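You operate a simulated robot arm through the tools that you are given. There is no shell and no other tool. Be economical: measure what you need, move in short steps, check, and stop when the job is done.

Carry out the task below with a simulated two-armed robot. There is one attempt and no reset: what you move stays moved.

TASK
Take the pink small cake from the purple tray and leave it in the pink tray on the right end of the island. Fetch the plate from the free corner of the back table and set it on the cream tray. Shut the jars drawer. The order is free.

Only the result counts: the job must be done as asked and must still hold three seconds after the hand-in. Knocking over, shifting, dropping, spilling or breaking anything else fails it.

THE ROBOT
Two 6-joint arms with two-finger grippers on one trunk, on a base that drives. Base frame: it is fixed to the floor where the robot stands at the start and does not move with it; the origin is under the middle of the robot, x ahead of it, y to its left, z up; the surface under the hand at the start is at about z = 0.8. Readings come in m, degrees, newtons and seconds.
The left shoulder is at the start at [0.07, 0.148, 1.42], the right one opposite. With the tool pointing down near the work surface each hand reaches from about 0.34 to 0.62 m from the robot's upright axis, wherever it stands, measured 20 degrees to its own side. Places, roughly: cream tray (37x29x7 cm) [5.6, 0.6, 0.8]; jars drawer [9.1, -1.5, 0.3]; pink tray (20x15x4 cm) [0.7, -0.3, 0.8]; plate [9.75, -0.25, 0.75]. Payload 2.45 kg a hand.
Tool frame (each hand has its own): the origin (TCP) lies between the finger pads and is the grasp point; the fingertips stand 0.03 m ahead of it; z points along the fingers, y is the line along which they close. Largest opening 0.106 m; the body of the gripper starts 0.079 m behind the TCP.
Orientation is told as [roll, pitch, yaw] about the base's x, y, z axes, in that order, counted from this pose: with the fingers straight down and closing along the base's y, the tool's x points along the base's -x, its y along +y and its z along -z.

THE INTERFACE
- The arms move only by the tool arm_command. It takes "left_moves", "right_moves" or both (then of equal length, played together; a hand with none holds still); each is a list of rows, each a list of 7 numbers: the shift along the tool's x, y, z in cm, then the turn, a rotation vector about the tool's x, y, z in degrees, then the gripper command, from -1 (fully open) to 1 (shut), values between in proportion. In form: [[tx, ty, tz, wx, wy, wz, hand], ...]. A call has 1 to 10 rows; each row is the pose to reach, as a shift and turn from the pose commanded when the call began, along the tool's axes at that moment. A row lasts 0.2 s, in which the tool goes at most 0.05 m and 8.6 degrees; a call with a longer step from one row to the next is refused whole, and so is a gripper value outside its range. A pose out of reach is approached as far as the arm can. The call stops where the force on the tool passes 40 N (or 10 N more than at its start, if that is more) or the arm is blocked; 0.2 s more then pass. The fingers move at their own pace (about 0.072 m/s each) and stop on an object; they squeeze with about 28 N. The grip force told is the motor's: it shows also when the fingers shut on nothing. Time passes only in rows, and 0.2 s behind the last, so rows that repeat a pose let the fingers close. The reply holds the time, the measured pose of the TCP, the force on the tool along the base axes, the opening and the grip force, in the units named above and with some noise, with the torque about the TCP (base axes, N m) and any sound that the robot's microphone picked up.
- Cameras (640 x 400 px; columns grow to the right, rows downward): "scene" is now at [0.1177, 0.0148, 1.6187]; the picture's right is [0.20, -0.98, 0.00], its down [-0.82, -0.17, -0.54] and it looks along [0.53, 0.11, -0.84] (base axes); focal length 275 px, centre (320, 200). "left" rides on the left gripper at [0.076, 0.002, -0.106] in its tool frame; the picture's right is [-0.02, 1.00, 0.00], its down [-0.78, -0.02, -0.62] and it looks along [-0.62, -0.01, 0.78] (tool axes); focal length 247 px, centre (320, 200). "right" rides on the right gripper at [0.076, -0.002, -0.106] in its tool frame; the picture's right is [0.02, 1.00, 0.00], its down [-0.78, 0.02, -0.62] and it looks along [-0.62, 0.01, 0.78] (tool axes); focal length 247 px, centre (320, 200). There is no depth. A picture from a camera that has moved, and an enlarged one, comes with that camera's place and axes in the base frame and with its lens.
- grab_frame(camera): a new picture of that camera. No time passes.
- move_column(by): slides the trunk up (or, below 0, down) by that many m; the arms and the scene camera ride with it, the base frame stays. It gives what a move gives, with no picture.
- base_move(legs): drives the robot by 1 to 6 legs, each [ahead, left, turn to the left] in m, m and degrees, along the robot's own axes; the way and the turn of a leg run together, so that a leg with both is an arc; at most 1.5 m and 180 degrees a leg. The arms and the cameras ride along, it lands a little off, and it stops where it bumps. It gives what a move gives.
- head_to(pan, tilt): turns the head with the scene camera to pan (to the left, within 86 degrees either way) and tilt (down, from -29 to 69), counted from straight ahead of the robot. It gives what a move gives.
- close_up(camera, box): a new picture of the part [left, top, right, bottom] of that camera's present view, enlarged. No time passes.
- hand_in(): hands the job in; it is judged then, once.

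Go step by step. Nothing tells you exact positions but the pictures and the camera data: compare them with the known pose of the tool, close in by small moves and look again before you grip or let go. The budget is 165 turns and 138 pictures, counting those below and the enlarged ones. Unless the task says otherwise, let go and move clear before handing in, and close with one line.

The tools are called after "Request:" by a JSON object that holds its "op" and its "data". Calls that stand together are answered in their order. arm_command: Moves the arms, as the interface text tells. Its arguments: {"type":"object","properties":{"left_moves":{"type":"array"},"right_moves":{"type":"array"}},"required":[]} The other tools are called the same way: move_column (by) slides the trunk up or down; base_move (legs) drives the base; head_to (pan, tilt) turns the head that bears the scene camera; grab_frame (camera) takes a picture; close_up (camera, box) takes an enlarged picture of a part of a camera's view; hand_in () hands the job in.

At the start:

```text
time: 0.0
left_eef_pos: [0.5731, 0.2429, 1.0583]
left_tool_rot: [-0.1, 0.0, 0.0]
left_contact_force: [0.2, 0.0, 0.2]
left_ft_torque: [-0.03, 0.0, 0.02]
left_finger_gap: 0.1061
left_gripper_force: 0.0
right_eef_pos: [0.5295, -0.2241, 1.0507]
right_tool_rot: [-0.1, 0.0, 0.0]
right_contact_force: [0.0, 0.0, 0.7]
right_ft_torque: [0.02, 0.02, 0.02]
right_finger_gap: 0.106
right_gripper_force: 0.1
trunk travel left (down, up): [-0.893, 0.047]
robot x, y, heading: [-0.0022, 0.0014, -0.2]
head pan, tilt: [11.6, 57.3]
```

scene: 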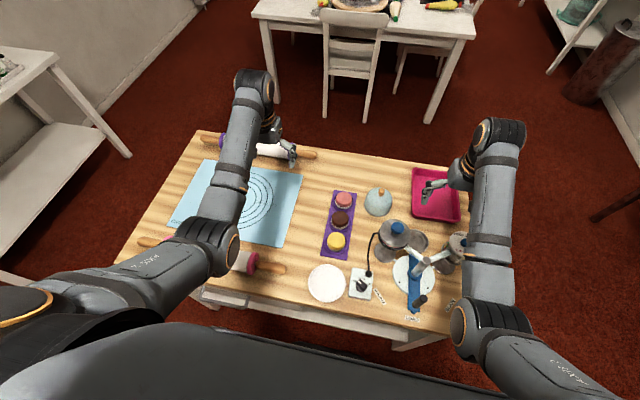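
right: 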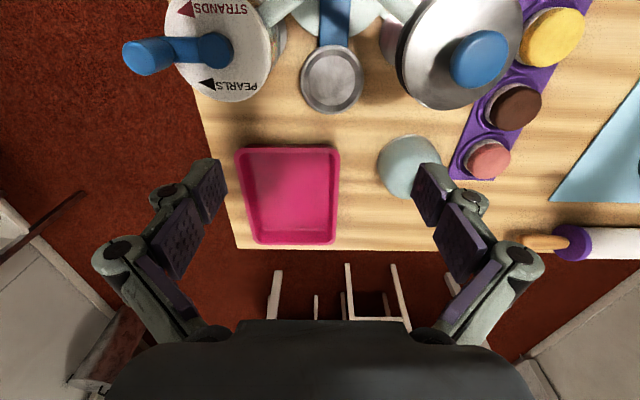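
left: 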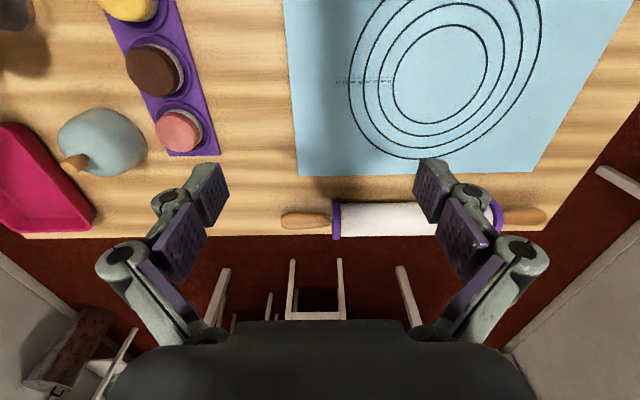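

I see the island with the pink cake at about [0.637, 0.037, 0.82] and the pink tray centred near [0.73, -0.28]. I'll look closer at both and at the surroundings before planning the reach.

Request:
{"op": "close_up", "data": {"camera": "scene", "box": [280, 150, 480, 320]}}

Request:
{"op": "head_to", "data": {"pan": 0, "tilt": 15}}

Request:
{"op": "grab_frame", "data": {"camera": "scene"}}

```text
2.35 times, centred on (380, 235) of scene
camera zoom: at [0.1177, 0.0148, 1.6187], right [0.2, -0.98, 0.0], down [-0.82, -0.17, -0.54], along [0.53, 0.11, -0.84], focal length 646 px, centre (179, 118)
```

zoom: 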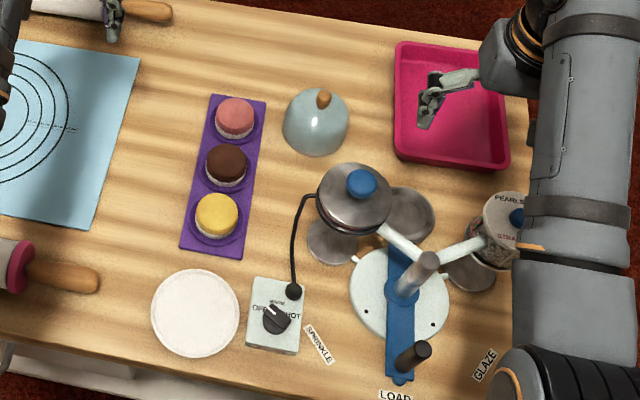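

```text
time: 1.1
left_eef_pos: [0.5744, 0.2428, 1.0569]
left_tool_rot: [0.1, 0.0, 0.0]
left_contact_force: [0.1, 0.8, 0.7]
left_ft_torque: [-0.01, -0.03, 0.01]
left_finger_gap: 0.106
left_gripper_force: 0.1
right_eef_pos: [0.5311, -0.2235, 1.0521]
right_tool_rot: [0.0, 0.0, 0.0]
right_contact_force: [0.0, -0.5, -0.9]
right_ft_torque: [0.02, -0.02, -0.03]
right_finger_gap: 0.1062
right_gripper_force: 0.1
trunk travel left (down, up): [-0.893, 0.047]
robot x, y, heading: [0.0008, 0.0008, -0.2]
head pan, tilt: [0.0, 15.0]
```

```text
133 pictures are left
camera scene: at [0.1427, 0.0008, 1.6817], right [0.0, -1.0, 0.0], down [-0.26, 0.0, -0.97], along [0.97, 0.0, -0.26], focal length 275 px, centre (320, 200)
```

scene: 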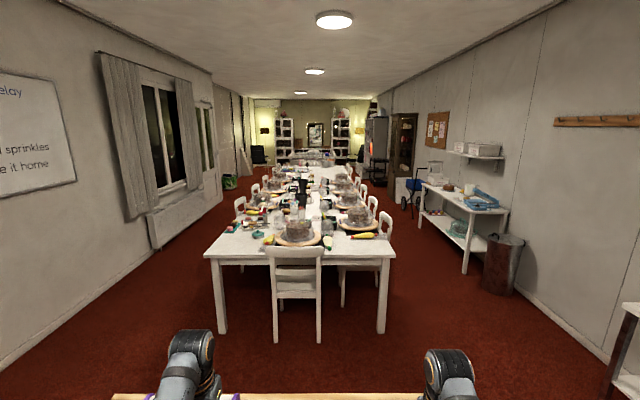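

The far side of the island has an aisle before the dining table (chair at about x=1.95), which would give good reach to both cake and tray. I'll raise the hands and check the right side for driving room.

Request:
{"op": "arm_command", "data": {"left_moves": [[0, 0, -5, 0, 0, 0, -1], [3, 0, -10, 0, 0, 0, -1], [6, 0, -15, 0, 0, 0, -1], [9, 0, -18, 0, 0, 0, -1]], "right_moves": [[0, 0, -5, 0, 0, 0, -1], [3, 0, -10, 0, 0, 0, -1], [5, 0, -15, 0, 0, 0, -1], [7, 0, -18, 0, 0, 0, -1]]}}

Request:
{"op": "head_to", "data": {"pan": -70, "tilt": 35}}

Request:
{"op": "grab_frame", "data": {"camera": "scene"}}

Request:
{"op": "grab_frame", "data": {"camera": "right"}}

```text
refused: row 2 steps farther than a row can; nothing moved
```

```text
time: 2.5
left_eef_pos: [0.572, 0.2423, 1.0573]
left_tool_rot: [0.0, 0.0, 0.0]
left_contact_force: [-0.1, 0.4, -0.2]
left_ft_torque: [0.0, 0.02, 0.04]
left_finger_gap: 0.106
left_gripper_force: 0.0
right_eef_pos: [0.5296, -0.2241, 1.0525]
right_tool_rot: [0.1, -0.1, 0.0]
right_contact_force: [0.0, 0.3, 0.4]
right_ft_torque: [0.03, 0.0, -0.02]
right_finger_gap: 0.1063
right_gripper_force: 0.1
trunk travel left (down, up): [-0.893, 0.047]
robot x, y, heading: [0.0024, -0.0015, -0.2]
head pan, tilt: [-70.0, 35.0]
```

```text
132 pictures are left
camera scene: at [0.0796, -0.0819, 1.6498], right [-0.94, -0.34, 0.0], down [-0.2, 0.54, -0.82], along [0.28, -0.77, -0.57], focal length 275 px, centre (320, 200)
```

scene: 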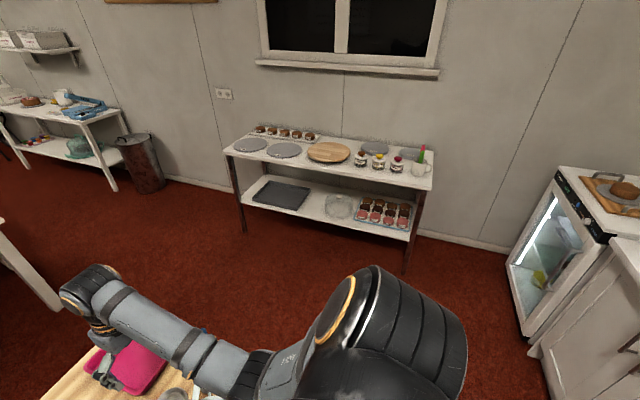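

```text
131 pictures are left
camera right: at [0.454, -0.2259, 1.1588], right [-0.02, 1.0, 0.0], down [0.78, 0.02, 0.62], along [0.62, 0.01, -0.78], focal length 247 px, centre (320, 200)
```

right: 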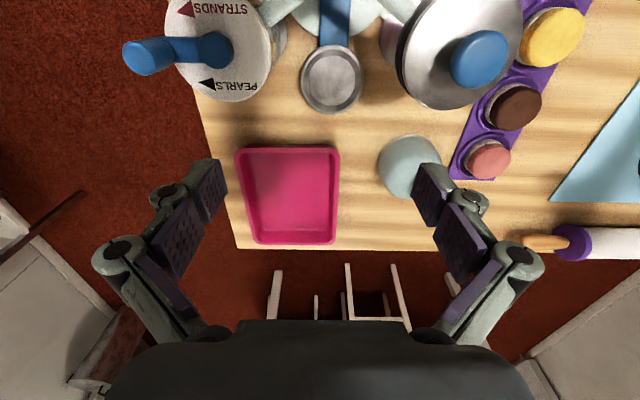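

The corridor on the right (y from -0.4 to -1.64) is free. I'll raise and tuck the hands, then drive round.

Request:
{"op": "arm_command", "data": {"left_moves": [[0, 0, -4.5, 0, 0, 0, -1], [2, 0, -9, 0, 0, 0, -1], [4, 0, -13.5, 0, 0, 0, -1], [8, 0, -16, 0, 0, 0, -1], [12, 0, -18, 0, 0, 0, -1]], "right_moves": [[0, 0, -4.5, 0, 0, 0, -1], [2, 0, -9, 0, 0, 0, -1], [4, 0, -13.5, 0, 0, 0, -1], [6, 0, -16, 0, 0, 0, -1], [8, 0, -18, 0, 0, 0, -1]]}}

Request:
{"op": "head_to", "data": {"pan": 0, "tilt": 50}}

Request:
{"op": "base_move", "data": {"legs": [[0, -1.0, 0], [1.15, 0, 0]]}}

Request:
{"op": "grab_frame", "data": {"camera": "scene"}}

```text
time: 3.7
left_eef_pos: [0.5981, 0.2503, 1.1165]
left_tool_rot: [0.1, 0.0, 0.0]
left_contact_force: [-0.3, 0.5, 0.4]
left_ft_torque: [0.01, 0.02, 0.04]
left_finger_gap: 0.106
left_gripper_force: 0.0
left hand out of reach, approached as far as the arm can: row 1, 2, 3, 4, 5
right_eef_pos: [0.5578, -0.2286, 1.0779]
right_tool_rot: [0.0, 0.0, 0.0]
right_contact_force: [0.5, 0.4, -0.2]
right_ft_torque: [0.03, 0.01, -0.02]
right_finger_gap: 0.1059
right_gripper_force: 0.1
right hand out of reach, approached as far as the arm can: row 1, 2, 3, 4, 5
trunk travel left (down, up): [-0.893, 0.047]
robot x, y, heading: [0.0013, -0.0036, 0.1]
head pan, tilt: [-70.0, 35.0]
```

```text
time: 5.1
left_eef_pos: [0.5987, 0.2511, 1.1164]
left_tool_rot: [-0.2, 0.0, -0.1]
left_contact_force: [0.1, -0.1, 0.5]
left_ft_torque: [0.01, -0.01, 0.01]
left_finger_gap: 0.106
left_gripper_force: 0.2
right_eef_pos: [0.5574, -0.2286, 1.0774]
right_tool_rot: [0.1, 0.0, 0.0]
right_contact_force: [0.5, -0.6, 0.5]
right_ft_torque: [-0.01, -0.01, -0.04]
right_finger_gap: 0.1063
right_gripper_force: 0.0
trunk travel left (down, up): [-0.893, 0.047]
robot x, y, heading: [-0.0014, 0.0009, 0.1]
head pan, tilt: [0.0, 50.0]
```

```text
time: 15.8
left_eef_pos: [1.7726, -0.7386, 1.1164]
left_tool_rot: [0.0, 0.0, -0.4]
left_contact_force: [-0.2, -0.3, -0.1]
left_ft_torque: [0.02, -0.01, 0.06]
left_finger_gap: 0.1059
left_gripper_force: 0.1
right_eef_pos: [1.7262, -1.2174, 1.0778]
right_tool_rot: [0.0, -0.2, -0.4]
right_contact_force: [0.4, -0.3, 0.9]
right_ft_torque: [0.0, 0.0, 0.03]
right_finger_gap: 0.1062
right_gripper_force: 0.1
trunk travel left (down, up): [-0.893, 0.047]
robot x, y, heading: [1.1722, -0.9849, -0.4]
head pan, tilt: [0.0, 50.0]
```

```text
130 pictures are left
camera scene: at [1.2976, -0.9857, 1.6281], right [-0.01, -1.0, 0.0], down [-0.77, 0.01, -0.64], along [0.64, 0.0, -0.77], focal length 275 px, centre (320, 200)
```

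scene: 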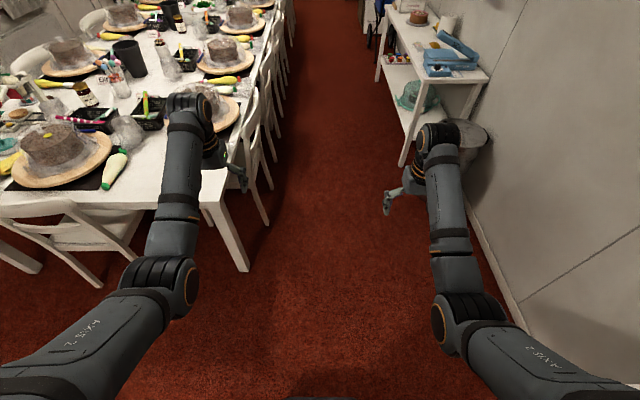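

I'm clear in the corridor. Turning around to face the island from its far side, staying a bit back.

Request:
{"op": "base_move", "data": {"legs": [[0, 0, 90], [0, 0, 90], [-0.15, -0.9, 0]]}}

Request:
{"op": "grab_frame", "data": {"camera": "scene"}}

Request:
{"op": "grab_frame", "data": {"camera": "right"}}

```text
time: 28.2
left_eef_pos: [0.7327, -0.3334, 1.1166]
left_tool_rot: [0.0, 0.0, 179.2]
left_contact_force: [0.7, 0.4, 0.4]
left_ft_torque: [0.0, 0.01, 0.01]
left_finger_gap: 0.1058
left_gripper_force: 0.1
right_eef_pos: [0.7806, 0.1465, 1.0772]
right_tool_rot: [0.1, -0.1, 179.2]
right_contact_force: [0.3, -0.5, 1.3]
right_ft_torque: [0.03, -0.01, 0.01]
right_finger_gap: 0.1062
right_gripper_force: 0.0
trunk travel left (down, up): [-0.893, 0.047]
robot x, y, heading: [1.3334, -0.0886, 178.8]
head pan, tilt: [0.0, 50.0]
```

```text
129 pictures are left
camera scene: at [1.2058, -0.0883, 1.628], right [0.01, 1.0, 0.0], down [0.77, -0.01, -0.64], along [-0.64, 0.01, -0.77], focal length 275 px, centre (320, 200)
```

scene: 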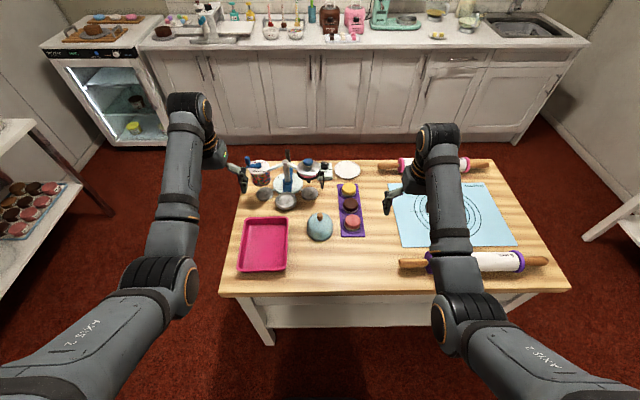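

```text
128 pictures are left
camera right: at [0.8567, 0.146, 1.1841], right [0.01, -1.0, 0.0], down [-0.78, -0.01, 0.62], along [-0.62, 0.0, -0.78], focal length 247 px, centre (320, 200)
```

right: 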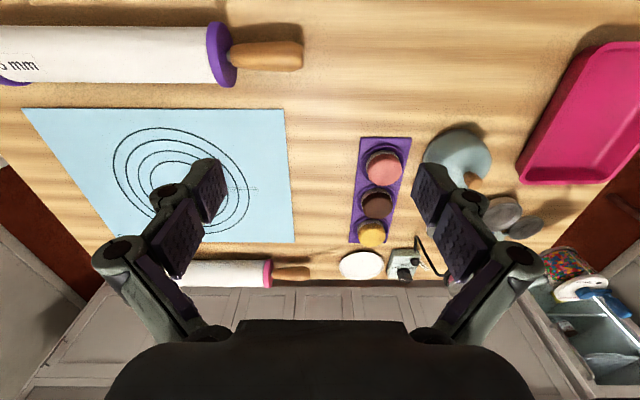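

The cake sits at about [0.638, 0.036] and the tray at about [0.72, -0.27]; both will be in reach after moving ~0.14 m closer.

Request:
{"op": "base_move", "data": {"legs": [[0.14, 0, 0.8]]}}

Request:
{"op": "grab_frame", "data": {"camera": "right"}}

```text
time: 29.5
left_eef_pos: [0.6006, -0.339, 1.1183]
left_tool_rot: [0.1, -0.2, 179.9]
left_contact_force: [0.6, -0.3, 0.8]
left_ft_torque: [0.01, 0.0, 0.04]
left_finger_gap: 0.1061
left_gripper_force: 0.0
right_eef_pos: [0.643, 0.1407, 1.0781]
right_tool_rot: [0.0, -0.2, 179.9]
right_contact_force: [-0.2, 0.1, 1.3]
right_ft_torque: [0.0, 0.04, 0.02]
right_finger_gap: 0.106
right_gripper_force: 0.1
trunk travel left (down, up): [-0.893, 0.047]
robot x, y, heading: [1.1951, -0.0857, 179.9]
head pan, tilt: [0.0, 50.0]
```

```text
127 pictures are left
camera right: at [0.7194, 0.1417, 1.185], right [0.02, -1.0, 0.0], down [-0.78, -0.02, 0.62], along [-0.62, -0.01, -0.78], focal length 247 px, centre (320, 200)
```

right: 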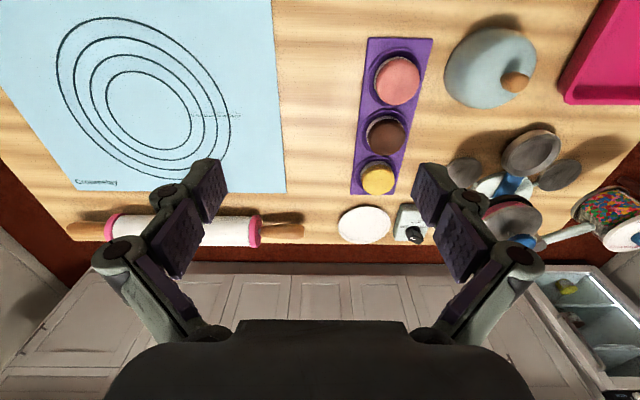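

Moving the right hand above the cake, partly lowered, then re-measuring.

Request:
{"op": "arm_command", "data": {"right_moves": [[0, 3.5, 2, 0, 0, 0, -0.7], [0, 7, 4, 0, 0, 0, -0.6], [0, 10.5, 6, 0, 0, 0, -0.6], [0, 10.5, 10, 0, 0, 0, -0.6], [0, 10.5, 13, 0, 0, 0, -0.6]]}}

Request:
{"op": "grab_frame", "data": {"camera": "right"}}

```text
time: 30.7
left_eef_pos: [0.5983, -0.3383, 1.1174]
left_tool_rot: [0.0, 0.0, 180.0]
left_contact_force: [-0.5, 0.4, 0.5]
left_ft_torque: [0.03, 0.02, 0.01]
left_finger_gap: 0.106
left_gripper_force: 0.1
right_eef_pos: [0.6398, 0.0354, 0.9477]
right_tool_rot: [0.0, 0.0, 179.8]
right_contact_force: [-0.9, -0.3, -0.2]
right_ft_torque: [0.01, 0.03, -0.02]
right_finger_gap: 0.0846
right_gripper_force: 0.1
trunk travel left (down, up): [-0.893, 0.047]
robot x, y, heading: [1.198, -0.0874, 179.9]
head pan, tilt: [0.0, 50.0]
```

```text
126 pictures are left
camera right: at [0.716, 0.0364, 1.0534], right [0.02, -1.0, 0.0], down [-0.78, -0.02, 0.62], along [-0.62, -0.01, -0.78], focal length 247 px, centre (320, 200)
```

right: 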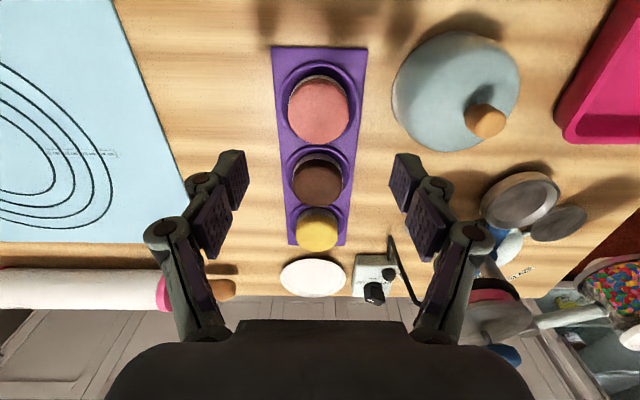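

The hand is centred on the cake in y and x within 2 mm. Lowering further and looking again.

Request:
{"op": "arm_command", "data": {"right_moves": [[-0.1, -0.15, 4.5, 0, 0, 0, -0.6], [-0.2, -0.15, 8, 0, 0, 0, -0.6]]}}

Request:
{"op": "grab_frame", "data": {"camera": "right"}}

Request:
{"op": "grab_frame", "data": {"camera": "left"}}

```text
time: 31.3
left_eef_pos: [0.5981, -0.3383, 1.1166]
left_tool_rot: [0.0, -0.1, 179.9]
left_contact_force: [-0.9, 0.2, 0.2]
left_ft_torque: [-0.02, -0.03, -0.01]
left_finger_gap: 0.1062
left_gripper_force: 0.0
right_eef_pos: [0.638, 0.0362, 0.8667]
right_tool_rot: [0.0, 0.0, 179.9]
right_contact_force: [0.7, 0.2, -0.7]
right_ft_torque: [-0.02, -0.01, -0.01]
right_finger_gap: 0.0846
right_gripper_force: 0.2
trunk travel left (down, up): [-0.893, 0.047]
robot x, y, heading: [1.1974, -0.0886, 179.9]
head pan, tilt: [0.0, 50.0]
```

```text
125 pictures are left
camera right: at [0.7154, 0.0377, 0.9742], right [0.02, -1.0, 0.0], down [-0.78, -0.01, 0.62], along [-0.62, -0.01, -0.78], focal length 247 px, centre (320, 200)
```

right: 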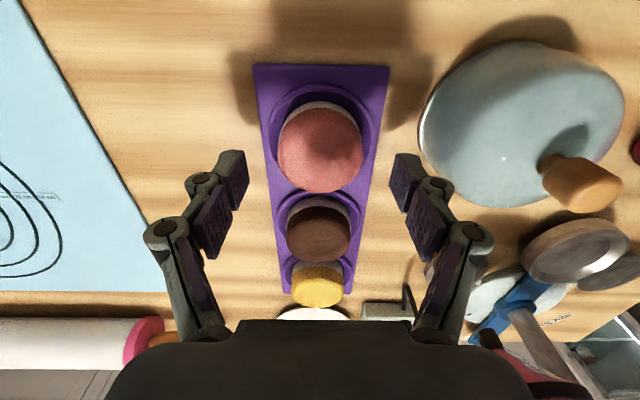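

```text
124 pictures are left
camera left: at [0.6747, -0.3402, 1.2222], right [-0.02, -1.0, 0.0], down [-0.78, 0.02, 0.62], along [-0.62, 0.01, -0.78], focal length 247 px, centre (320, 200)
```

left: 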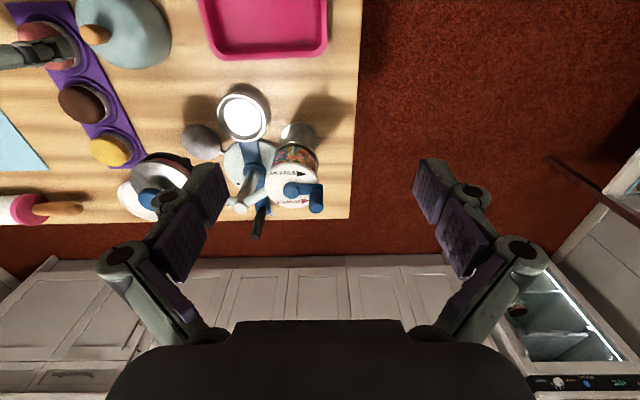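

Cake top is at z≈0.818. I'll go down 4.5 cm so the fingertips reach its side, then close.

Request:
{"op": "arm_command", "data": {"right_moves": [[-0.2, -0.1, 2.5, 0, 0, 0, -0.6], [-0.2, -0.1, 4.5, 0, 0, 0, -0.6]]}}

Request:
{"op": "grab_frame", "data": {"camera": "right"}}

```text
time: 31.9
left_eef_pos: [0.5983, -0.3396, 1.1169]
left_tool_rot: [-0.1, 0.0, 179.8]
left_contact_force: [0.4, -1.3, 0.0]
left_ft_torque: [0.0, 0.01, -0.01]
left_finger_gap: 0.1058
left_gripper_force: 0.1
right_eef_pos: [0.6402, 0.0371, 0.8274]
right_tool_rot: [0.1, -0.5, 179.9]
right_contact_force: [-5.9, -3.4, 7.5]
right_ft_torque: [-0.36, 0.03, -0.18]
right_finger_gap: 0.0916
right_gripper_force: 4.7
right hand out of reach, approached as far as the arm can: row 2
trunk travel left (down, up): [-0.893, 0.047]
robot x, y, heading: [1.1951, -0.0916, 179.8]
head pan, tilt: [0.0, 50.0]
```

```text
123 pictures are left
camera right: at [0.717, 0.0382, 0.9336], right [0.02, -1.0, 0.0], down [-0.78, -0.01, 0.63], along [-0.63, -0.01, -0.78], focal length 247 px, centre (320, 200)
```

right: 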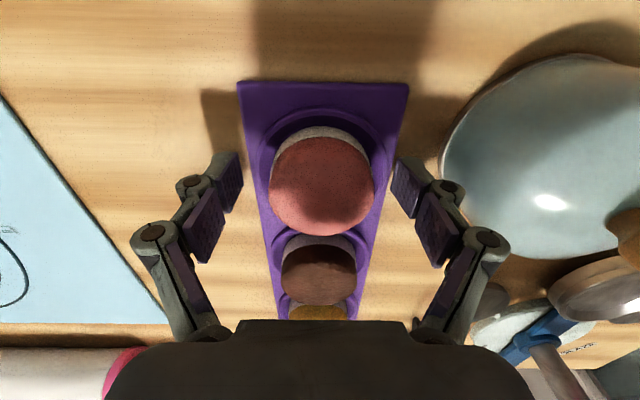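

The fingertips straddled the purple tray's edges and were spread. I'll raise 1.2 cm, narrow the opening to inside the tray's edges, and look.

Request:
{"op": "arm_command", "data": {"right_moves": [[0, 0, -1.6, 0, 0, 0, -0.6], [-0.1, 0, -1.6, 0, 0, 0, -0.34], [-0.1, 0, -1.6, 0, 0, 0, -0.34]]}}

Request:
{"op": "grab_frame", "data": {"camera": "right"}}

```text
time: 32.7
left_eef_pos: [0.5996, -0.3382, 1.1166]
left_tool_rot: [0.0, 0.1, 179.9]
left_contact_force: [0.0, 0.5, 0.3]
left_ft_torque: [-0.01, -0.02, -0.01]
left_finger_gap: 0.1061
left_gripper_force: 0.1
right_eef_pos: [0.6408, 0.0386, 0.8407]
right_tool_rot: [0.0, 0.0, 179.9]
right_contact_force: [-0.1, 0.5, -0.1]
right_ft_torque: [0.03, -0.02, -0.04]
right_finger_gap: 0.071
right_gripper_force: 0.1
trunk travel left (down, up): [-0.893, 0.047]
robot x, y, heading: [1.1954, -0.0875, 179.9]
head pan, tilt: [0.0, 50.0]
```

```text
122 pictures are left
camera right: at [0.7165, 0.0394, 0.9477], right [0.02, -1.0, 0.0], down [-0.78, -0.02, 0.62], along [-0.62, -0.01, -0.78], focal length 247 px, centre (320, 200)
```

right: 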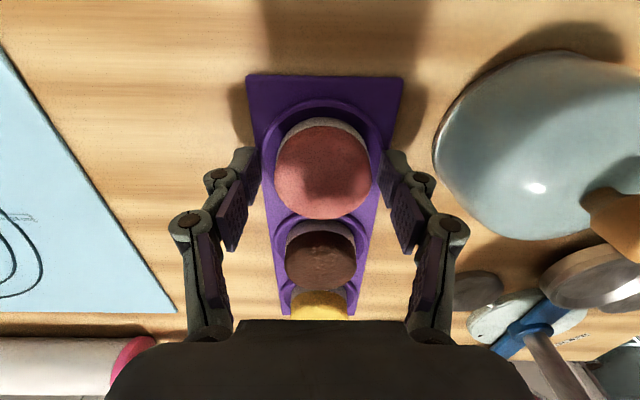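

Now lowering inside the tray's edges alongside the cake by 1 cm.

Request:
{"op": "arm_command", "data": {"right_moves": [[-0.4, 0.1, 0, 0, 0, 0, -0.34], [-0.4, 0.1, 0.5, 0, 0, 0, -0.34], [-0.4, 0.1, 1.0, 0, 0, 0, -0.34]]}}

Request:
{"op": "grab_frame", "data": {"camera": "right"}}

```text
time: 33.5
left_eef_pos: [0.6006, -0.338, 1.1185]
left_tool_rot: [0.1, -0.1, 179.8]
left_contact_force: [-0.4, -0.3, 0.1]
left_ft_torque: [-0.01, -0.03, -0.01]
left_finger_gap: 0.1062
left_gripper_force: 0.0
right_eef_pos: [0.6367, 0.0363, 0.8348]
right_tool_rot: [0.1, -0.4, 179.8]
right_contact_force: [4.2, 1.1, 30.7]
right_ft_torque: [-0.21, -0.17, 0.03]
right_finger_gap: 0.076
right_gripper_force: 12.2
trunk travel left (down, up): [-0.893, 0.047]
robot x, y, heading: [1.1985, -0.0918, 180.0]
head pan, tilt: [0.0, 50.0]
```

```text
121 pictures are left
camera right: at [0.7127, 0.0385, 0.9409], right [0.02, -1.0, 0.0], down [-0.78, -0.01, 0.63], along [-0.63, -0.01, -0.78], focal length 247 px, centre (320, 200)
```

right: 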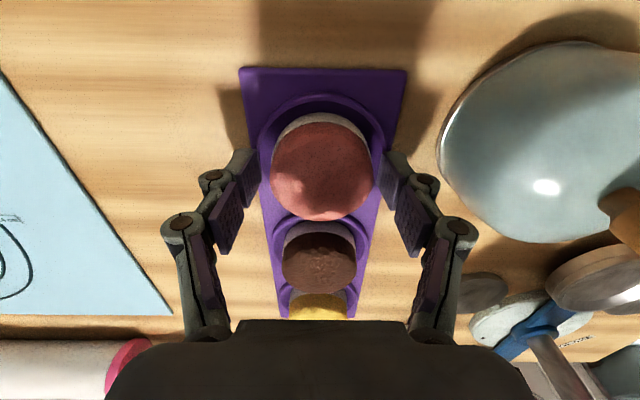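

The fingertips rest on the tray top at z≈0.805. I'll lift about 2 mm clear of it and close on the cake.

Request:
{"op": "arm_command", "data": {"right_moves": [[0, 0, -0.6, 0, 0, 0, -0.34], [0, 0, -0.6, 0, 0, 0, 0.0], [0, 0, -0.6, 0, 0, 0, 0.2], [0, 0, -0.6, 0, 0, 0, 0.2], [0, 0, -0.6, 0, 0, 0, 0.2]]}}

Request:
{"op": "grab_frame", "data": {"camera": "right"}}

```text
time: 34.7
left_eef_pos: [0.6031, -0.3401, 1.1186]
left_tool_rot: [-0.1, -0.2, 180.0]
left_contact_force: [0.3, 0.0, 0.2]
left_ft_torque: [0.0, 0.02, -0.02]
left_finger_gap: 0.1058
left_gripper_force: 0.1
right_eef_pos: [0.6367, 0.0362, 0.8402]
right_tool_rot: [0.0, -0.4, 179.9]
right_contact_force: [2.0, -3.6, 28.9]
right_ft_torque: [-0.23, -0.15, 0.01]
right_finger_gap: 0.0546
right_gripper_force: 27.9
trunk travel left (down, up): [-0.893, 0.047]
robot x, y, heading: [1.2016, -0.0913, 180.0]
head pan, tilt: [0.0, 50.0]
```

```text
120 pictures are left
camera right: at [0.7135, 0.0372, 0.946], right [0.02, -1.0, 0.0], down [-0.78, -0.02, 0.63], along [-0.63, -0.01, -0.78], focal length 247 px, centre (320, 200)
```

right: 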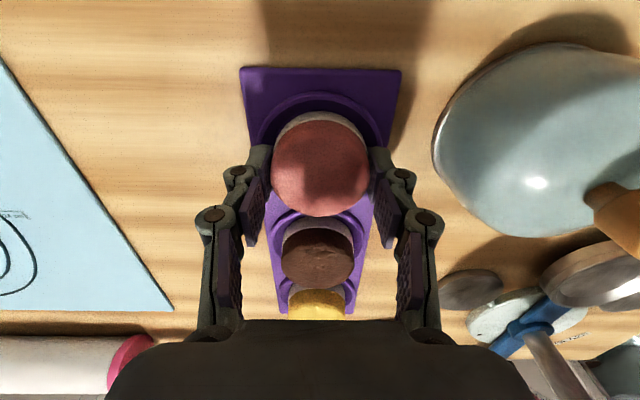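

The fingers hold the cake (gap 54.6 mm, 28 N). Lifting slowly.

Request:
{"op": "arm_command", "data": {"right_moves": [[0, 0, -1, 0, 0, 0, 0.2], [0, 0, -2, 0, 0, 0, 0.2], [0, 0, -4, 0, 0, 0, 0.2]]}}

Request:
{"op": "grab_frame", "data": {"camera": "right"}}

Request:
{"op": "grab_frame", "data": {"camera": "scene"}}

```text
time: 35.5
left_eef_pos: [0.5997, -0.3383, 1.1174]
left_tool_rot: [0.0, 0.0, 179.9]
left_contact_force: [1.1, 0.3, 0.0]
left_ft_torque: [0.03, -0.01, 0.01]
left_finger_gap: 0.1061
left_gripper_force: 0.0
right_eef_pos: [0.6173, 0.0337, 0.865]
right_tool_rot: [-0.2, 0.3, 179.9]
right_contact_force: [-0.9, -0.8, -1.1]
right_ft_torque: [0.01, 0.02, 0.02]
right_finger_gap: 0.0542
right_gripper_force: 27.8
right hand out of reach, approached as far as the arm can: row 1, 2, 3
trunk travel left (down, up): [-0.893, 0.047]
robot x, y, heading: [1.1963, -0.0881, 179.7]
head pan, tilt: [0.0, 50.0]
```

```text
119 pictures are left
camera right: at [0.6932, 0.0349, 0.9717], right [0.02, -1.0, 0.0], down [-0.79, -0.02, 0.62], along [-0.62, -0.01, -0.79], focal length 247 px, centre (320, 200)
```

right: 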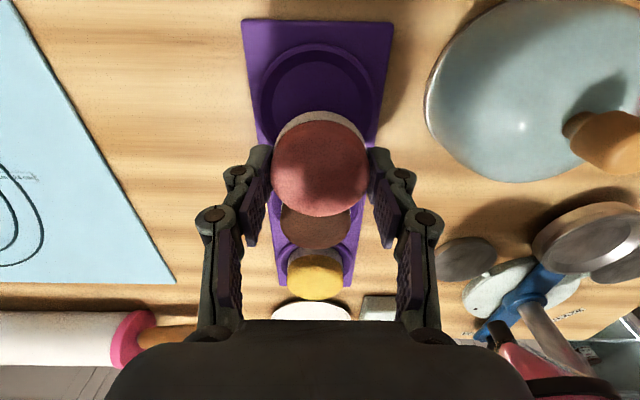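

```text
118 pictures are left
camera scene: at [1.0702, -0.0888, 1.628], right [0.0, 1.0, 0.0], down [0.77, 0.0, -0.64], along [-0.64, 0.0, -0.77], focal length 275 px, centre (320, 200)
```

scene: 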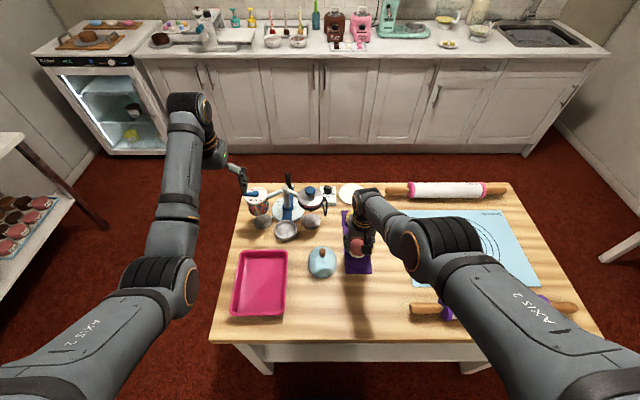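

The cake is up off its tray; the arm can't rise straight, so I'll use the trunk to lift, then back the base away and shift toward the pink tray.

Request:
{"op": "move_column", "data": {"by": 0.045}}

Request:
{"op": "grab_frame", "data": {"camera": "right"}}

```text
time: 36.4
left_eef_pos: [0.5981, -0.339, 1.1616]
left_tool_rot: [0.0, 0.1, 179.9]
left_contact_force: [0.0, -0.4, 0.0]
left_ft_torque: [-0.02, 0.01, -0.01]
left_finger_gap: 0.1062
left_gripper_force: 0.1
right_eef_pos: [0.6159, 0.0343, 0.909]
right_tool_rot: [0.0, 0.2, 179.8]
right_contact_force: [0.5, 1.1, 0.2]
right_ft_torque: [-0.02, -0.01, -0.04]
right_finger_gap: 0.0543
right_gripper_force: 28.0
trunk travel left (down, up): [-0.938, 0.002]
robot x, y, heading: [1.1939, -0.0903, 180.1]
head pan, tilt: [0.0, 50.0]
```

```text
117 pictures are left
camera right: at [0.6917, 0.0351, 1.0165], right [0.02, -1.0, 0.0], down [-0.78, -0.02, 0.62], along [-0.62, -0.01, -0.79], focal length 247 px, centre (320, 200)
```

right: 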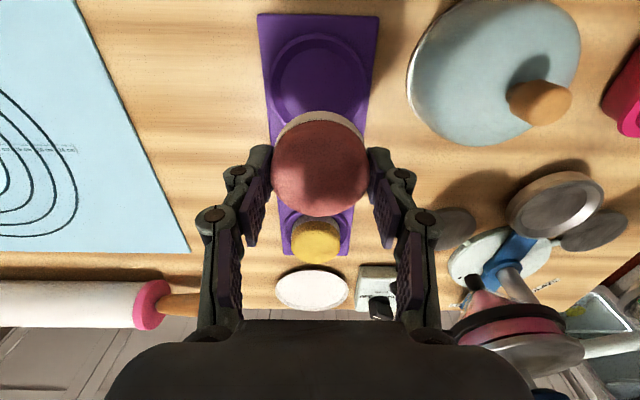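

Driving back 0.2, left 0.3, and ahead 0.1 to bring the cake over the pink tray.

Request:
{"op": "base_move", "data": {"legs": [[-0.2, 0, 0], [0, 0.3, 0], [0.1, 0, 0]]}}

Request:
{"op": "grab_frame", "data": {"camera": "right"}}

Request:
{"op": "grab_frame", "data": {"camera": "scene"}}

```text
time: 40.3
left_eef_pos: [0.7015, -0.6371, 1.1632]
left_tool_rot: [-0.1, -0.2, 180.0]
left_contact_force: [0.2, -0.2, 0.2]
left_ft_torque: [0.01, 0.06, 0.03]
left_finger_gap: 0.1059
left_gripper_force: 0.0
right_eef_pos: [0.717, -0.2666, 0.9117]
right_tool_rot: [0.0, -0.1, 180.1]
right_contact_force: [0.3, 0.2, -0.4]
right_ft_torque: [-0.03, 0.0, 0.0]
right_finger_gap: 0.0542
right_gripper_force: 28.6
trunk travel left (down, up): [-0.938, 0.002]
robot x, y, heading: [1.2961, -0.3876, 179.9]
head pan, tilt: [0.0, 50.0]
```

```text
116 pictures are left
camera right: at [0.7939, -0.2636, 1.0189], right [0.02, -1.0, 0.0], down [-0.78, -0.02, 0.62], along [-0.62, -0.01, -0.78], focal length 247 px, centre (320, 200)
```

right: 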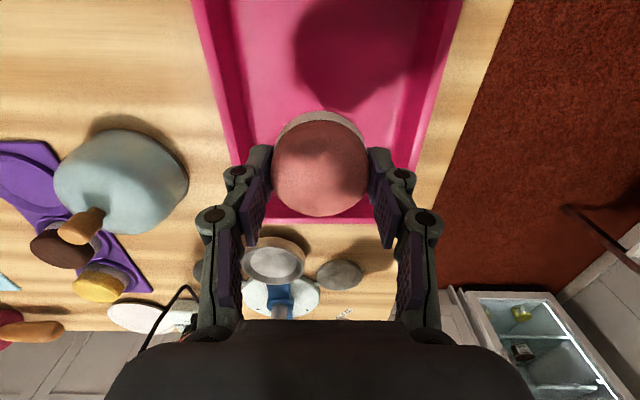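

```text
115 pictures are left
camera scene: at [1.1736, -0.3863, 1.6736], right [0.0, 1.0, 0.0], down [0.76, 0.0, -0.65], along [-0.65, 0.0, -0.76], focal length 275 px, centre (320, 200)
```

scene: 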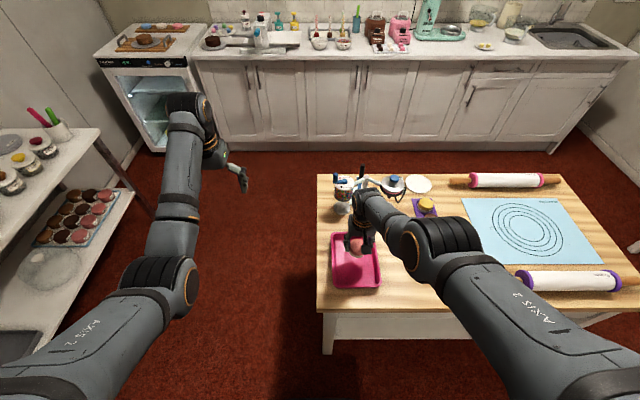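

The cake is centred over the pink tray. Lowering by the trunk most of the way, then checking.

Request:
{"op": "move_column", "data": {"by": -0.055}}

Request:
{"op": "grab_frame", "data": {"camera": "right"}}

```text
time: 41.3
left_eef_pos: [0.6976, -0.6361, 1.1054]
left_tool_rot: [0.0, 0.0, 180.0]
left_contact_force: [-0.1, -0.6, 0.4]
left_ft_torque: [0.01, 0.01, 0.0]
left_finger_gap: 0.1058
left_gripper_force: 0.1
right_eef_pos: [0.7144, -0.2646, 0.8538]
right_tool_rot: [-0.1, 0.3, 180.0]
right_contact_force: [0.4, 0.0, -0.8]
right_ft_torque: [0.01, -0.02, 0.03]
right_finger_gap: 0.0543
right_gripper_force: 27.9
trunk travel left (down, up): [-0.883, 0.057]
robot x, y, heading: [1.2971, -0.3837, 180.3]
head pan, tilt: [0.0, 50.0]
```

```text
114 pictures are left
camera right: at [0.7899, -0.2633, 0.9616], right [0.02, -1.0, 0.0], down [-0.78, -0.02, 0.62], along [-0.62, -0.01, -0.79], focal length 247 px, centre (320, 200)
```

right: 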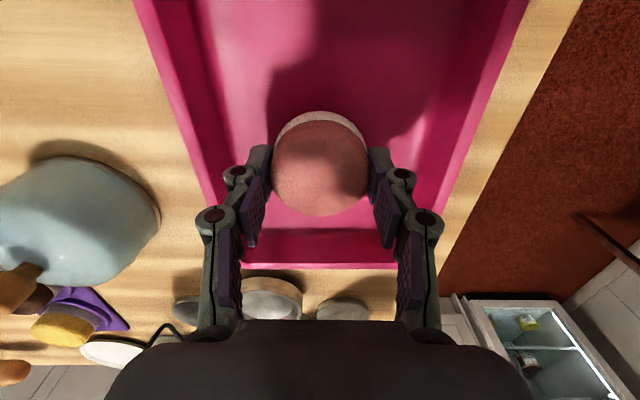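

Going down the last centimetres with the arm in small steps, watching force.

Request:
{"op": "arm_command", "data": {"right_moves": [[0, 0, 0.5, 0, 0, 0, 0.2], [0, 0, 1.0, 0, 0, 0, 0.2]]}}

```text
time: 41.9
left_eef_pos: [0.698, -0.6376, 1.1069]
left_tool_rot: [0.0, 0.1, 180.0]
left_contact_force: [0.3, -0.9, -0.1]
left_ft_torque: [0.04, -0.01, 0.05]
left_finger_gap: 0.1059
left_gripper_force: 0.1
right_eef_pos: [0.7167, -0.263, 0.8469]
right_tool_rot: [0.0, 0.1, 179.9]
right_contact_force: [0.0, 0.0, -0.3]
right_ft_torque: [-0.02, 0.0, -0.03]
right_finger_gap: 0.0541
right_gripper_force: 27.6
right hand out of reach, approached as far as the arm can: row 2
trunk travel left (down, up): [-0.883, 0.057]
robot x, y, heading: [1.2937, -0.3872, 179.9]
head pan, tilt: [0.0, 50.0]
```

Request:
{"op": "move_column", "data": {"by": -0.008}}

Request:
{"op": "grab_frame", "data": {"camera": "right"}}

```text
time: 42.5
left_eef_pos: [0.6974, -0.6374, 1.0986]
left_tool_rot: [0.1, 0.0, 180.0]
left_contact_force: [-0.6, -0.5, -0.5]
left_ft_torque: [0.0, 0.0, -0.04]
left_finger_gap: 0.1059
left_gripper_force: 0.0
right_eef_pos: [0.7173, -0.2625, 0.8395]
right_tool_rot: [0.0, 0.3, 180.0]
right_contact_force: [0.4, -0.1, 0.0]
right_ft_torque: [-0.03, 0.01, 0.01]
right_finger_gap: 0.0545
right_gripper_force: 28.4
trunk travel left (down, up): [-0.875, 0.065]
robot x, y, heading: [1.2956, -0.3868, 179.6]
head pan, tilt: [0.0, 50.0]
```

```text
113 pictures are left
camera right: at [0.7934, -0.262, 0.9459], right [0.02, -1.0, 0.0], down [-0.79, -0.02, 0.62], along [-0.62, -0.01, -0.79], focal length 247 px, centre (320, 200)
```

right: 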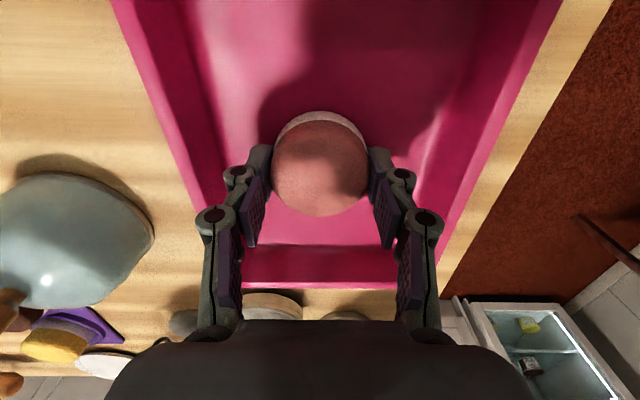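

Request:
{"op": "move_column", "data": {"by": -0.006}}

Request:
{"op": "move_column", "data": {"by": -0.005}}

```text
time: 43.0
left_eef_pos: [0.6994, -0.6381, 1.0945]
left_tool_rot: [0.0, -0.1, 179.8]
left_contact_force: [-0.7, 0.0, 0.3]
left_ft_torque: [-0.01, 0.0, 0.02]
left_finger_gap: 0.1062
left_gripper_force: 0.1
right_eef_pos: [0.7185, -0.2644, 0.8356]
right_tool_rot: [-0.1, -0.2, 180.0]
right_contact_force: [1.7, 1.2, 21.4]
right_ft_torque: [0.02, -0.05, -0.02]
right_finger_gap: 0.0546
right_gripper_force: 28.0
trunk travel left (down, up): [-0.869, 0.071]
robot x, y, heading: [1.2917, -0.3829, 179.9]
head pan, tilt: [0.0, 50.0]
```

```text
time: 43.6
left_eef_pos: [0.7011, -0.6386, 1.0907]
left_tool_rot: [-0.1, -0.3, 180.0]
left_contact_force: [-0.4, 0.1, 0.2]
left_ft_torque: [0.0, -0.01, 0.01]
left_finger_gap: 0.1061
left_gripper_force: 0.1
right_eef_pos: [0.7182, -0.2623, 0.8315]
right_tool_rot: [0.0, -0.3, 180.0]
right_contact_force: [-1.2, 2.5, 29.5]
right_ft_torque: [0.03, -0.03, -0.02]
right_finger_gap: 0.0537
right_gripper_force: 28.0
trunk travel left (down, up): [-0.864, 0.076]
robot x, y, heading: [1.2957, -0.3886, 179.9]
head pan, tilt: [0.0, 50.0]
```

The cake has landed on the tray floor. I'll relax a little upward, then open the fingers slightly.

Request:
{"op": "move_column", "data": {"by": 0.005}}

Request:
{"op": "arm_command", "data": {"right_moves": [[0, 0, 0, 0, 0, 0, -0.1], [0, 0, 0, 0, 0, 0, -0.3], [0, 0, 0, 0, 0, 0, -0.45], [0, 0, 0, 0, 0, 0, -0.45]]}}

Request:
{"op": "grab_frame", "data": {"camera": "right"}}

```text
time: 44.1
left_eef_pos: [0.6982, -0.6374, 1.0935]
left_tool_rot: [0.0, 0.0, 180.1]
left_contact_force: [0.3, 0.3, -0.5]
left_ft_torque: [0.01, -0.01, -0.01]
left_finger_gap: 0.1061
left_gripper_force: 0.1
right_eef_pos: [0.7197, -0.263, 0.8319]
right_tool_rot: [0.0, 0.3, 180.1]
right_contact_force: [-1.8, -1.4, 4.4]
right_ft_torque: [-0.02, 0.14, 0.02]
right_finger_gap: 0.0535
right_gripper_force: 28.1
trunk travel left (down, up): [-0.869, 0.071]
robot x, y, heading: [1.2972, -0.3861, 180.0]
head pan, tilt: [0.0, 50.0]
```

```text
time: 45.1
left_eef_pos: [0.6972, -0.637, 1.0933]
left_tool_rot: [0.0, 0.0, 180.0]
left_contact_force: [1.3, 0.2, 0.2]
left_ft_torque: [0.02, 0.0, -0.02]
left_finger_gap: 0.106
left_gripper_force: 0.1
right_eef_pos: [0.7183, -0.2631, 0.8326]
right_tool_rot: [0.0, 0.3, 180.0]
right_contact_force: [0.4, 0.5, 0.0]
right_ft_torque: [-0.03, -0.02, 0.0]
right_finger_gap: 0.0768
right_gripper_force: 0.1
trunk travel left (down, up): [-0.869, 0.071]
robot x, y, heading: [1.2974, -0.3865, 180.0]
head pan, tilt: [0.0, 50.0]
```

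```text
112 pictures are left
camera right: at [0.7937, -0.2621, 0.9401], right [0.02, -1.0, 0.0], down [-0.79, -0.02, 0.62], along [-0.62, -0.01, -0.79], focal length 247 px, centre (320, 200)
```

right: 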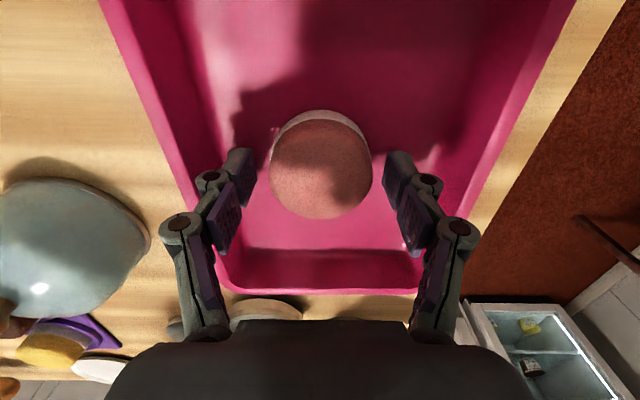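

Released; the cake rests in the pink tray. Raising the trunk clear and checking both trays.

Request:
{"op": "move_column", "data": {"by": 0.07}}

Request:
{"op": "base_move", "data": {"legs": [[-0.12, 0, 0]]}}

Request:
{"op": "grab_frame", "data": {"camera": "scene"}}

```text
time: 46.2
left_eef_pos: [0.6979, -0.6364, 1.1642]
left_tool_rot: [0.0, -0.1, 180.0]
left_contact_force: [-0.4, -0.6, -0.7]
left_ft_torque: [-0.02, 0.04, -0.02]
left_finger_gap: 0.106
left_gripper_force: 0.1
right_eef_pos: [0.7179, -0.263, 0.9029]
right_tool_rot: [0.0, 0.2, 179.9]
right_contact_force: [0.9, -0.4, -0.7]
right_ft_torque: [0.02, 0.0, 0.0]
right_finger_gap: 0.0771
right_gripper_force: 0.0
trunk travel left (down, up): [-0.939, 0.001]
robot x, y, heading: [1.2967, -0.3859, 180.1]
head pan, tilt: [0.0, 50.0]
```

```text
time: 47.4
left_eef_pos: [0.8169, -0.6379, 1.1618]
left_tool_rot: [0.0, 0.2, 180.0]
left_contact_force: [-1.1, 0.9, -0.9]
left_ft_torque: [-0.01, 0.0, 0.03]
left_finger_gap: 0.1059
left_gripper_force: 0.1
right_eef_pos: [0.8367, -0.263, 0.9028]
right_tool_rot: [0.0, 0.3, 180.0]
right_contact_force: [-0.2, -0.5, -0.1]
right_ft_torque: [0.03, 0.0, 0.0]
right_finger_gap: 0.0767
right_gripper_force: 0.1
trunk travel left (down, up): [-0.939, 0.001]
robot x, y, heading: [1.4147, -0.389, -180.1]
head pan, tilt: [0.0, 50.0]
```

```text
111 pictures are left
camera scene: at [1.2848, -0.3863, 1.6737], right [0.0, 1.0, 0.0], down [0.77, 0.0, -0.64], along [-0.64, 0.0, -0.77], focal length 275 px, centre (320, 200)
```

scene: 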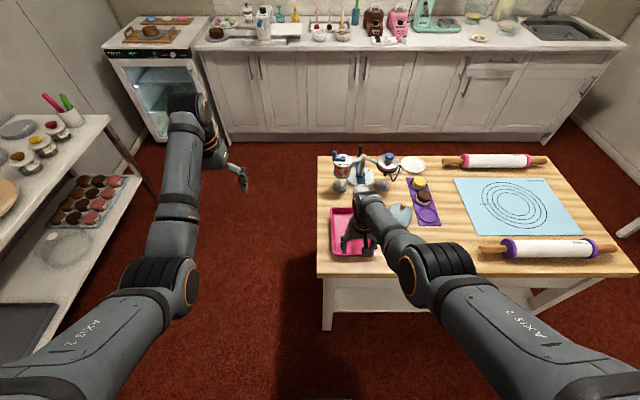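

The cake is in the pink tray and nothing else moved. Now I'll move to the right corridor, turn around and look down the room.

Request:
{"op": "base_move", "data": {"legs": [[0, 0.6, 0], [0.2, 0, 0], [0, 0, -90], [0, 0, -90]]}}

Request:
{"op": "head_to", "data": {"pan": 0, "tilt": 20}}

Request:
{"op": "grab_frame", "data": {"camera": "scene"}}

```text
time: 59.7
left_eef_pos: [1.8225, -0.7469, 1.162]
left_tool_rot: [0.1, 0.0, -1.0]
left_contact_force: [0.8, 0.2, -0.2]
left_ft_torque: [0.01, -0.01, -0.01]
left_finger_gap: 0.1059
left_gripper_force: 0.0
right_eef_pos: [1.7973, -1.1194, 0.9033]
right_tool_rot: [0.0, 0.2, -0.9]
right_contact_force: [0.3, 0.9, 0.0]
right_ft_torque: [-0.01, -0.01, 0.0]
right_finger_gap: 0.0767
right_gripper_force: 0.2
trunk travel left (down, up): [-0.939, 0.001]
robot x, y, heading: [1.2182, -0.9865, -0.9]
head pan, tilt: [0.0, 50.0]
```

```text
time: 60.6
left_eef_pos: [1.8218, -0.746, 1.1624]
left_tool_rot: [0.0, 0.0, -0.9]
left_contact_force: [-0.9, -0.3, 0.6]
left_ft_torque: [0.01, -0.02, -0.03]
left_finger_gap: 0.1059
left_gripper_force: 0.2
right_eef_pos: [1.798, -1.1195, 0.9022]
right_tool_rot: [0.0, 0.1, -0.9]
right_contact_force: [-0.6, -0.3, -0.2]
right_ft_torque: [-0.01, 0.01, 0.01]
right_finger_gap: 0.0769
right_gripper_force: 0.0
trunk travel left (down, up): [-0.939, 0.001]
robot x, y, heading: [1.2218, -0.9883, -0.7]
head pan, tilt: [0.0, 20.0]
```

```text
110 pictures are left
camera scene: at [1.3634, -0.9886, 1.7195], right [-0.02, -1.0, 0.0], down [-0.34, 0.01, -0.94], along [0.94, -0.01, -0.34], focal length 275 px, centre (320, 200)
```

scene: 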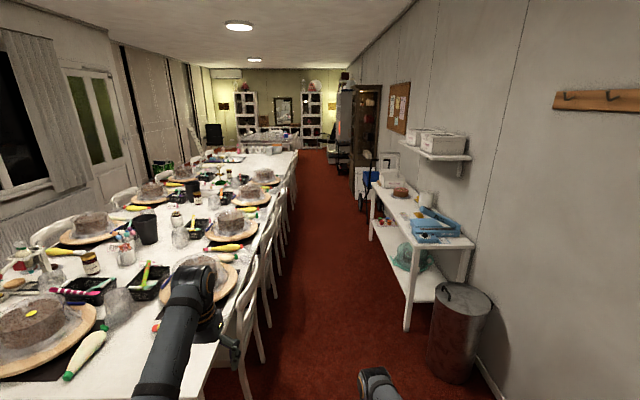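

The right corridor (y -0.6 to -1.7) is clear for a long way. Driving ahead along y≈-1.1.

Request:
{"op": "base_move", "data": {"legs": [[0.3, -0.12, 0.7], [1.5, 0, 0], [1.5, 0, 0]]}}

Request:
{"op": "grab_frame", "data": {"camera": "scene"}}

```text
time: 76.9
left_eef_pos: [5.127, -0.8744, 1.1631]
left_tool_rot: [0.0, 0.0, 0.6]
left_contact_force: [-0.2, -0.5, -0.1]
left_ft_torque: [0.02, 0.0, 0.01]
left_finger_gap: 0.1057
left_gripper_force: 0.1
right_eef_pos: [5.1132, -1.2491, 0.9048]
right_tool_rot: [0.0, 0.2, 0.6]
right_contact_force: [0.1, -0.2, -0.2]
right_ft_torque: [0.0, 0.01, 0.02]
right_finger_gap: 0.0768
right_gripper_force: 0.1
trunk travel left (down, up): [-0.939, 0.001]
robot x, y, heading: [4.535, -1.1315, 0.9]
head pan, tilt: [0.0, 20.0]
```

```text
109 pictures are left
camera scene: at [4.6752, -1.1294, 1.7197], right [0.01, -1.0, 0.0], down [-0.34, 0.0, -0.94], along [0.94, 0.01, -0.34], focal length 275 px, centre (320, 200)
```

scene: 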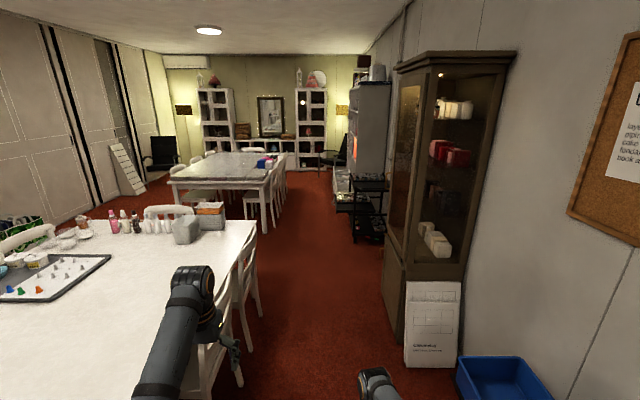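

Past most of the first table; I'll look closely ahead for the drawer and to the left for the cream tray.

Request:
{"op": "close_up", "data": {"camera": "scene", "box": [160, 60, 420, 250]}}

Request:
{"op": "head_to", "data": {"pan": 50, "tilt": 30}}

Request:
{"op": "grab_frame", "data": {"camera": "scene"}}

```text
2.11 times, centred on (290, 155) of scene
camera zoom: at [4.6752, -1.1294, 1.7197], right [0.01, -1.0, 0.0], down [-0.34, 0.0, -0.94], along [0.94, 0.01, -0.34], focal length 578 px, centre (383, 295)
```

zoom: 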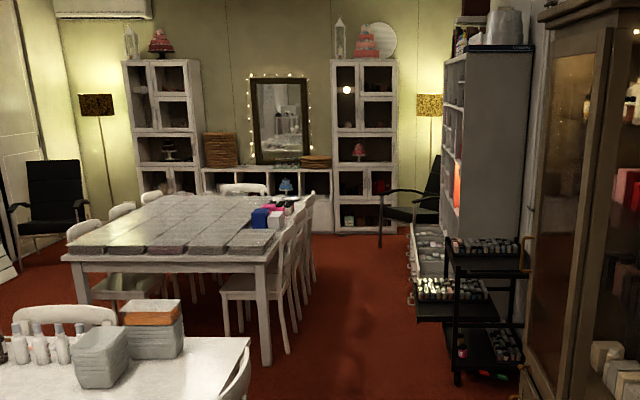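

```text
time: 78.1
left_eef_pos: [5.1284, -0.8744, 1.1636]
left_tool_rot: [-0.1, 0.0, 0.6]
left_contact_force: [0.1, -0.1, 0.5]
left_ft_torque: [0.0, 0.0, 0.01]
left_finger_gap: 0.1058
left_gripper_force: 0.0
right_eef_pos: [5.1125, -1.2484, 0.9033]
right_tool_rot: [0.1, 0.1, 0.5]
right_contact_force: [-0.1, -0.3, 0.1]
right_ft_torque: [0.0, 0.01, 0.04]
right_finger_gap: 0.0771
right_gripper_force: 0.0
trunk travel left (down, up): [-0.939, 0.001]
robot x, y, heading: [4.5322, -1.1335, 0.3]
head pan, tilt: [50.0, 30.0]
```

```text
107 pictures are left
camera scene: at [4.6401, -1.0606, 1.7036], right [0.77, -0.63, 0.0], down [-0.32, -0.39, -0.87], along [0.55, 0.67, -0.5], focal length 275 px, centre (320, 200)
```

scene: 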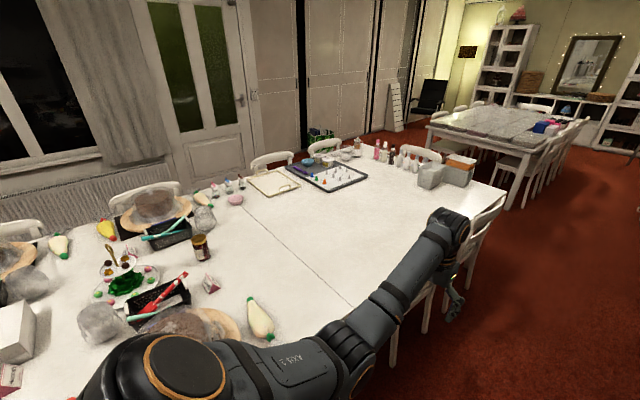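

The cream tray is at about [5.59, 0.64] on the left side of the table. Next I drive toward the back to view the jars drawer.

Request:
{"op": "base_move", "data": {"legs": [[1.5, 0, -0.4], [0.9, 0.05, 0]]}}

Request:
{"op": "head_to", "data": {"pan": -10, "tilt": 30}}

Request:
{"op": "grab_frame", "data": {"camera": "scene"}}

```text
time: 89.8
left_eef_pos: [7.5199, -0.833, 1.1636]
left_tool_rot: [0.0, 0.1, 0.1]
left_contact_force: [-0.2, -0.1, 0.2]
left_ft_torque: [0.0, -0.03, 0.0]
left_finger_gap: 0.1059
left_gripper_force: 0.1
right_eef_pos: [7.5006, -1.2072, 0.9034]
right_tool_rot: [0.0, -0.1, 0.0]
right_contact_force: [-0.5, -0.1, -0.8]
right_ft_torque: [0.03, 0.01, 0.01]
right_finger_gap: 0.0768
right_gripper_force: 0.0
trunk travel left (down, up): [-0.939, 0.001]
robot x, y, heading: [6.9262, -1.0868, 0.1]
head pan, tilt: [50.0, 30.0]
```

```text
time: 91.1
left_eef_pos: [7.5206, -0.832, 1.1609]
left_tool_rot: [0.0, 0.0, 0.0]
left_contact_force: [1.2, -0.2, 0.1]
left_ft_torque: [0.01, 0.01, 0.02]
left_finger_gap: 0.106
left_gripper_force: 0.1
right_eef_pos: [7.5013, -1.2072, 0.9025]
right_tool_rot: [0.0, 0.2, 0.0]
right_contact_force: [0.0, 0.0, 0.3]
right_ft_torque: [0.02, -0.02, -0.01]
right_finger_gap: 0.077
right_gripper_force: 0.1
trunk travel left (down, up): [-0.939, 0.001]
robot x, y, heading: [6.9259, -1.0851, 0.1]
head pan, tilt: [-10.0, 30.0]
```

```text
106 pictures are left
camera scene: at [7.0614, -1.0991, 1.7036], right [-0.17, -0.99, 0.0], down [-0.49, 0.09, -0.87], along [0.85, -0.15, -0.5], focal length 275 px, centre (320, 200)
```

scene: 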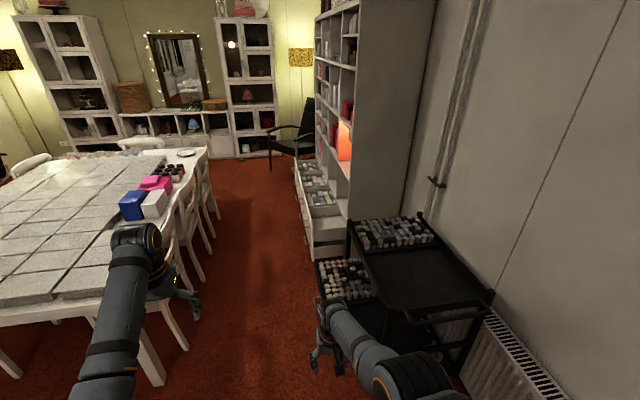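

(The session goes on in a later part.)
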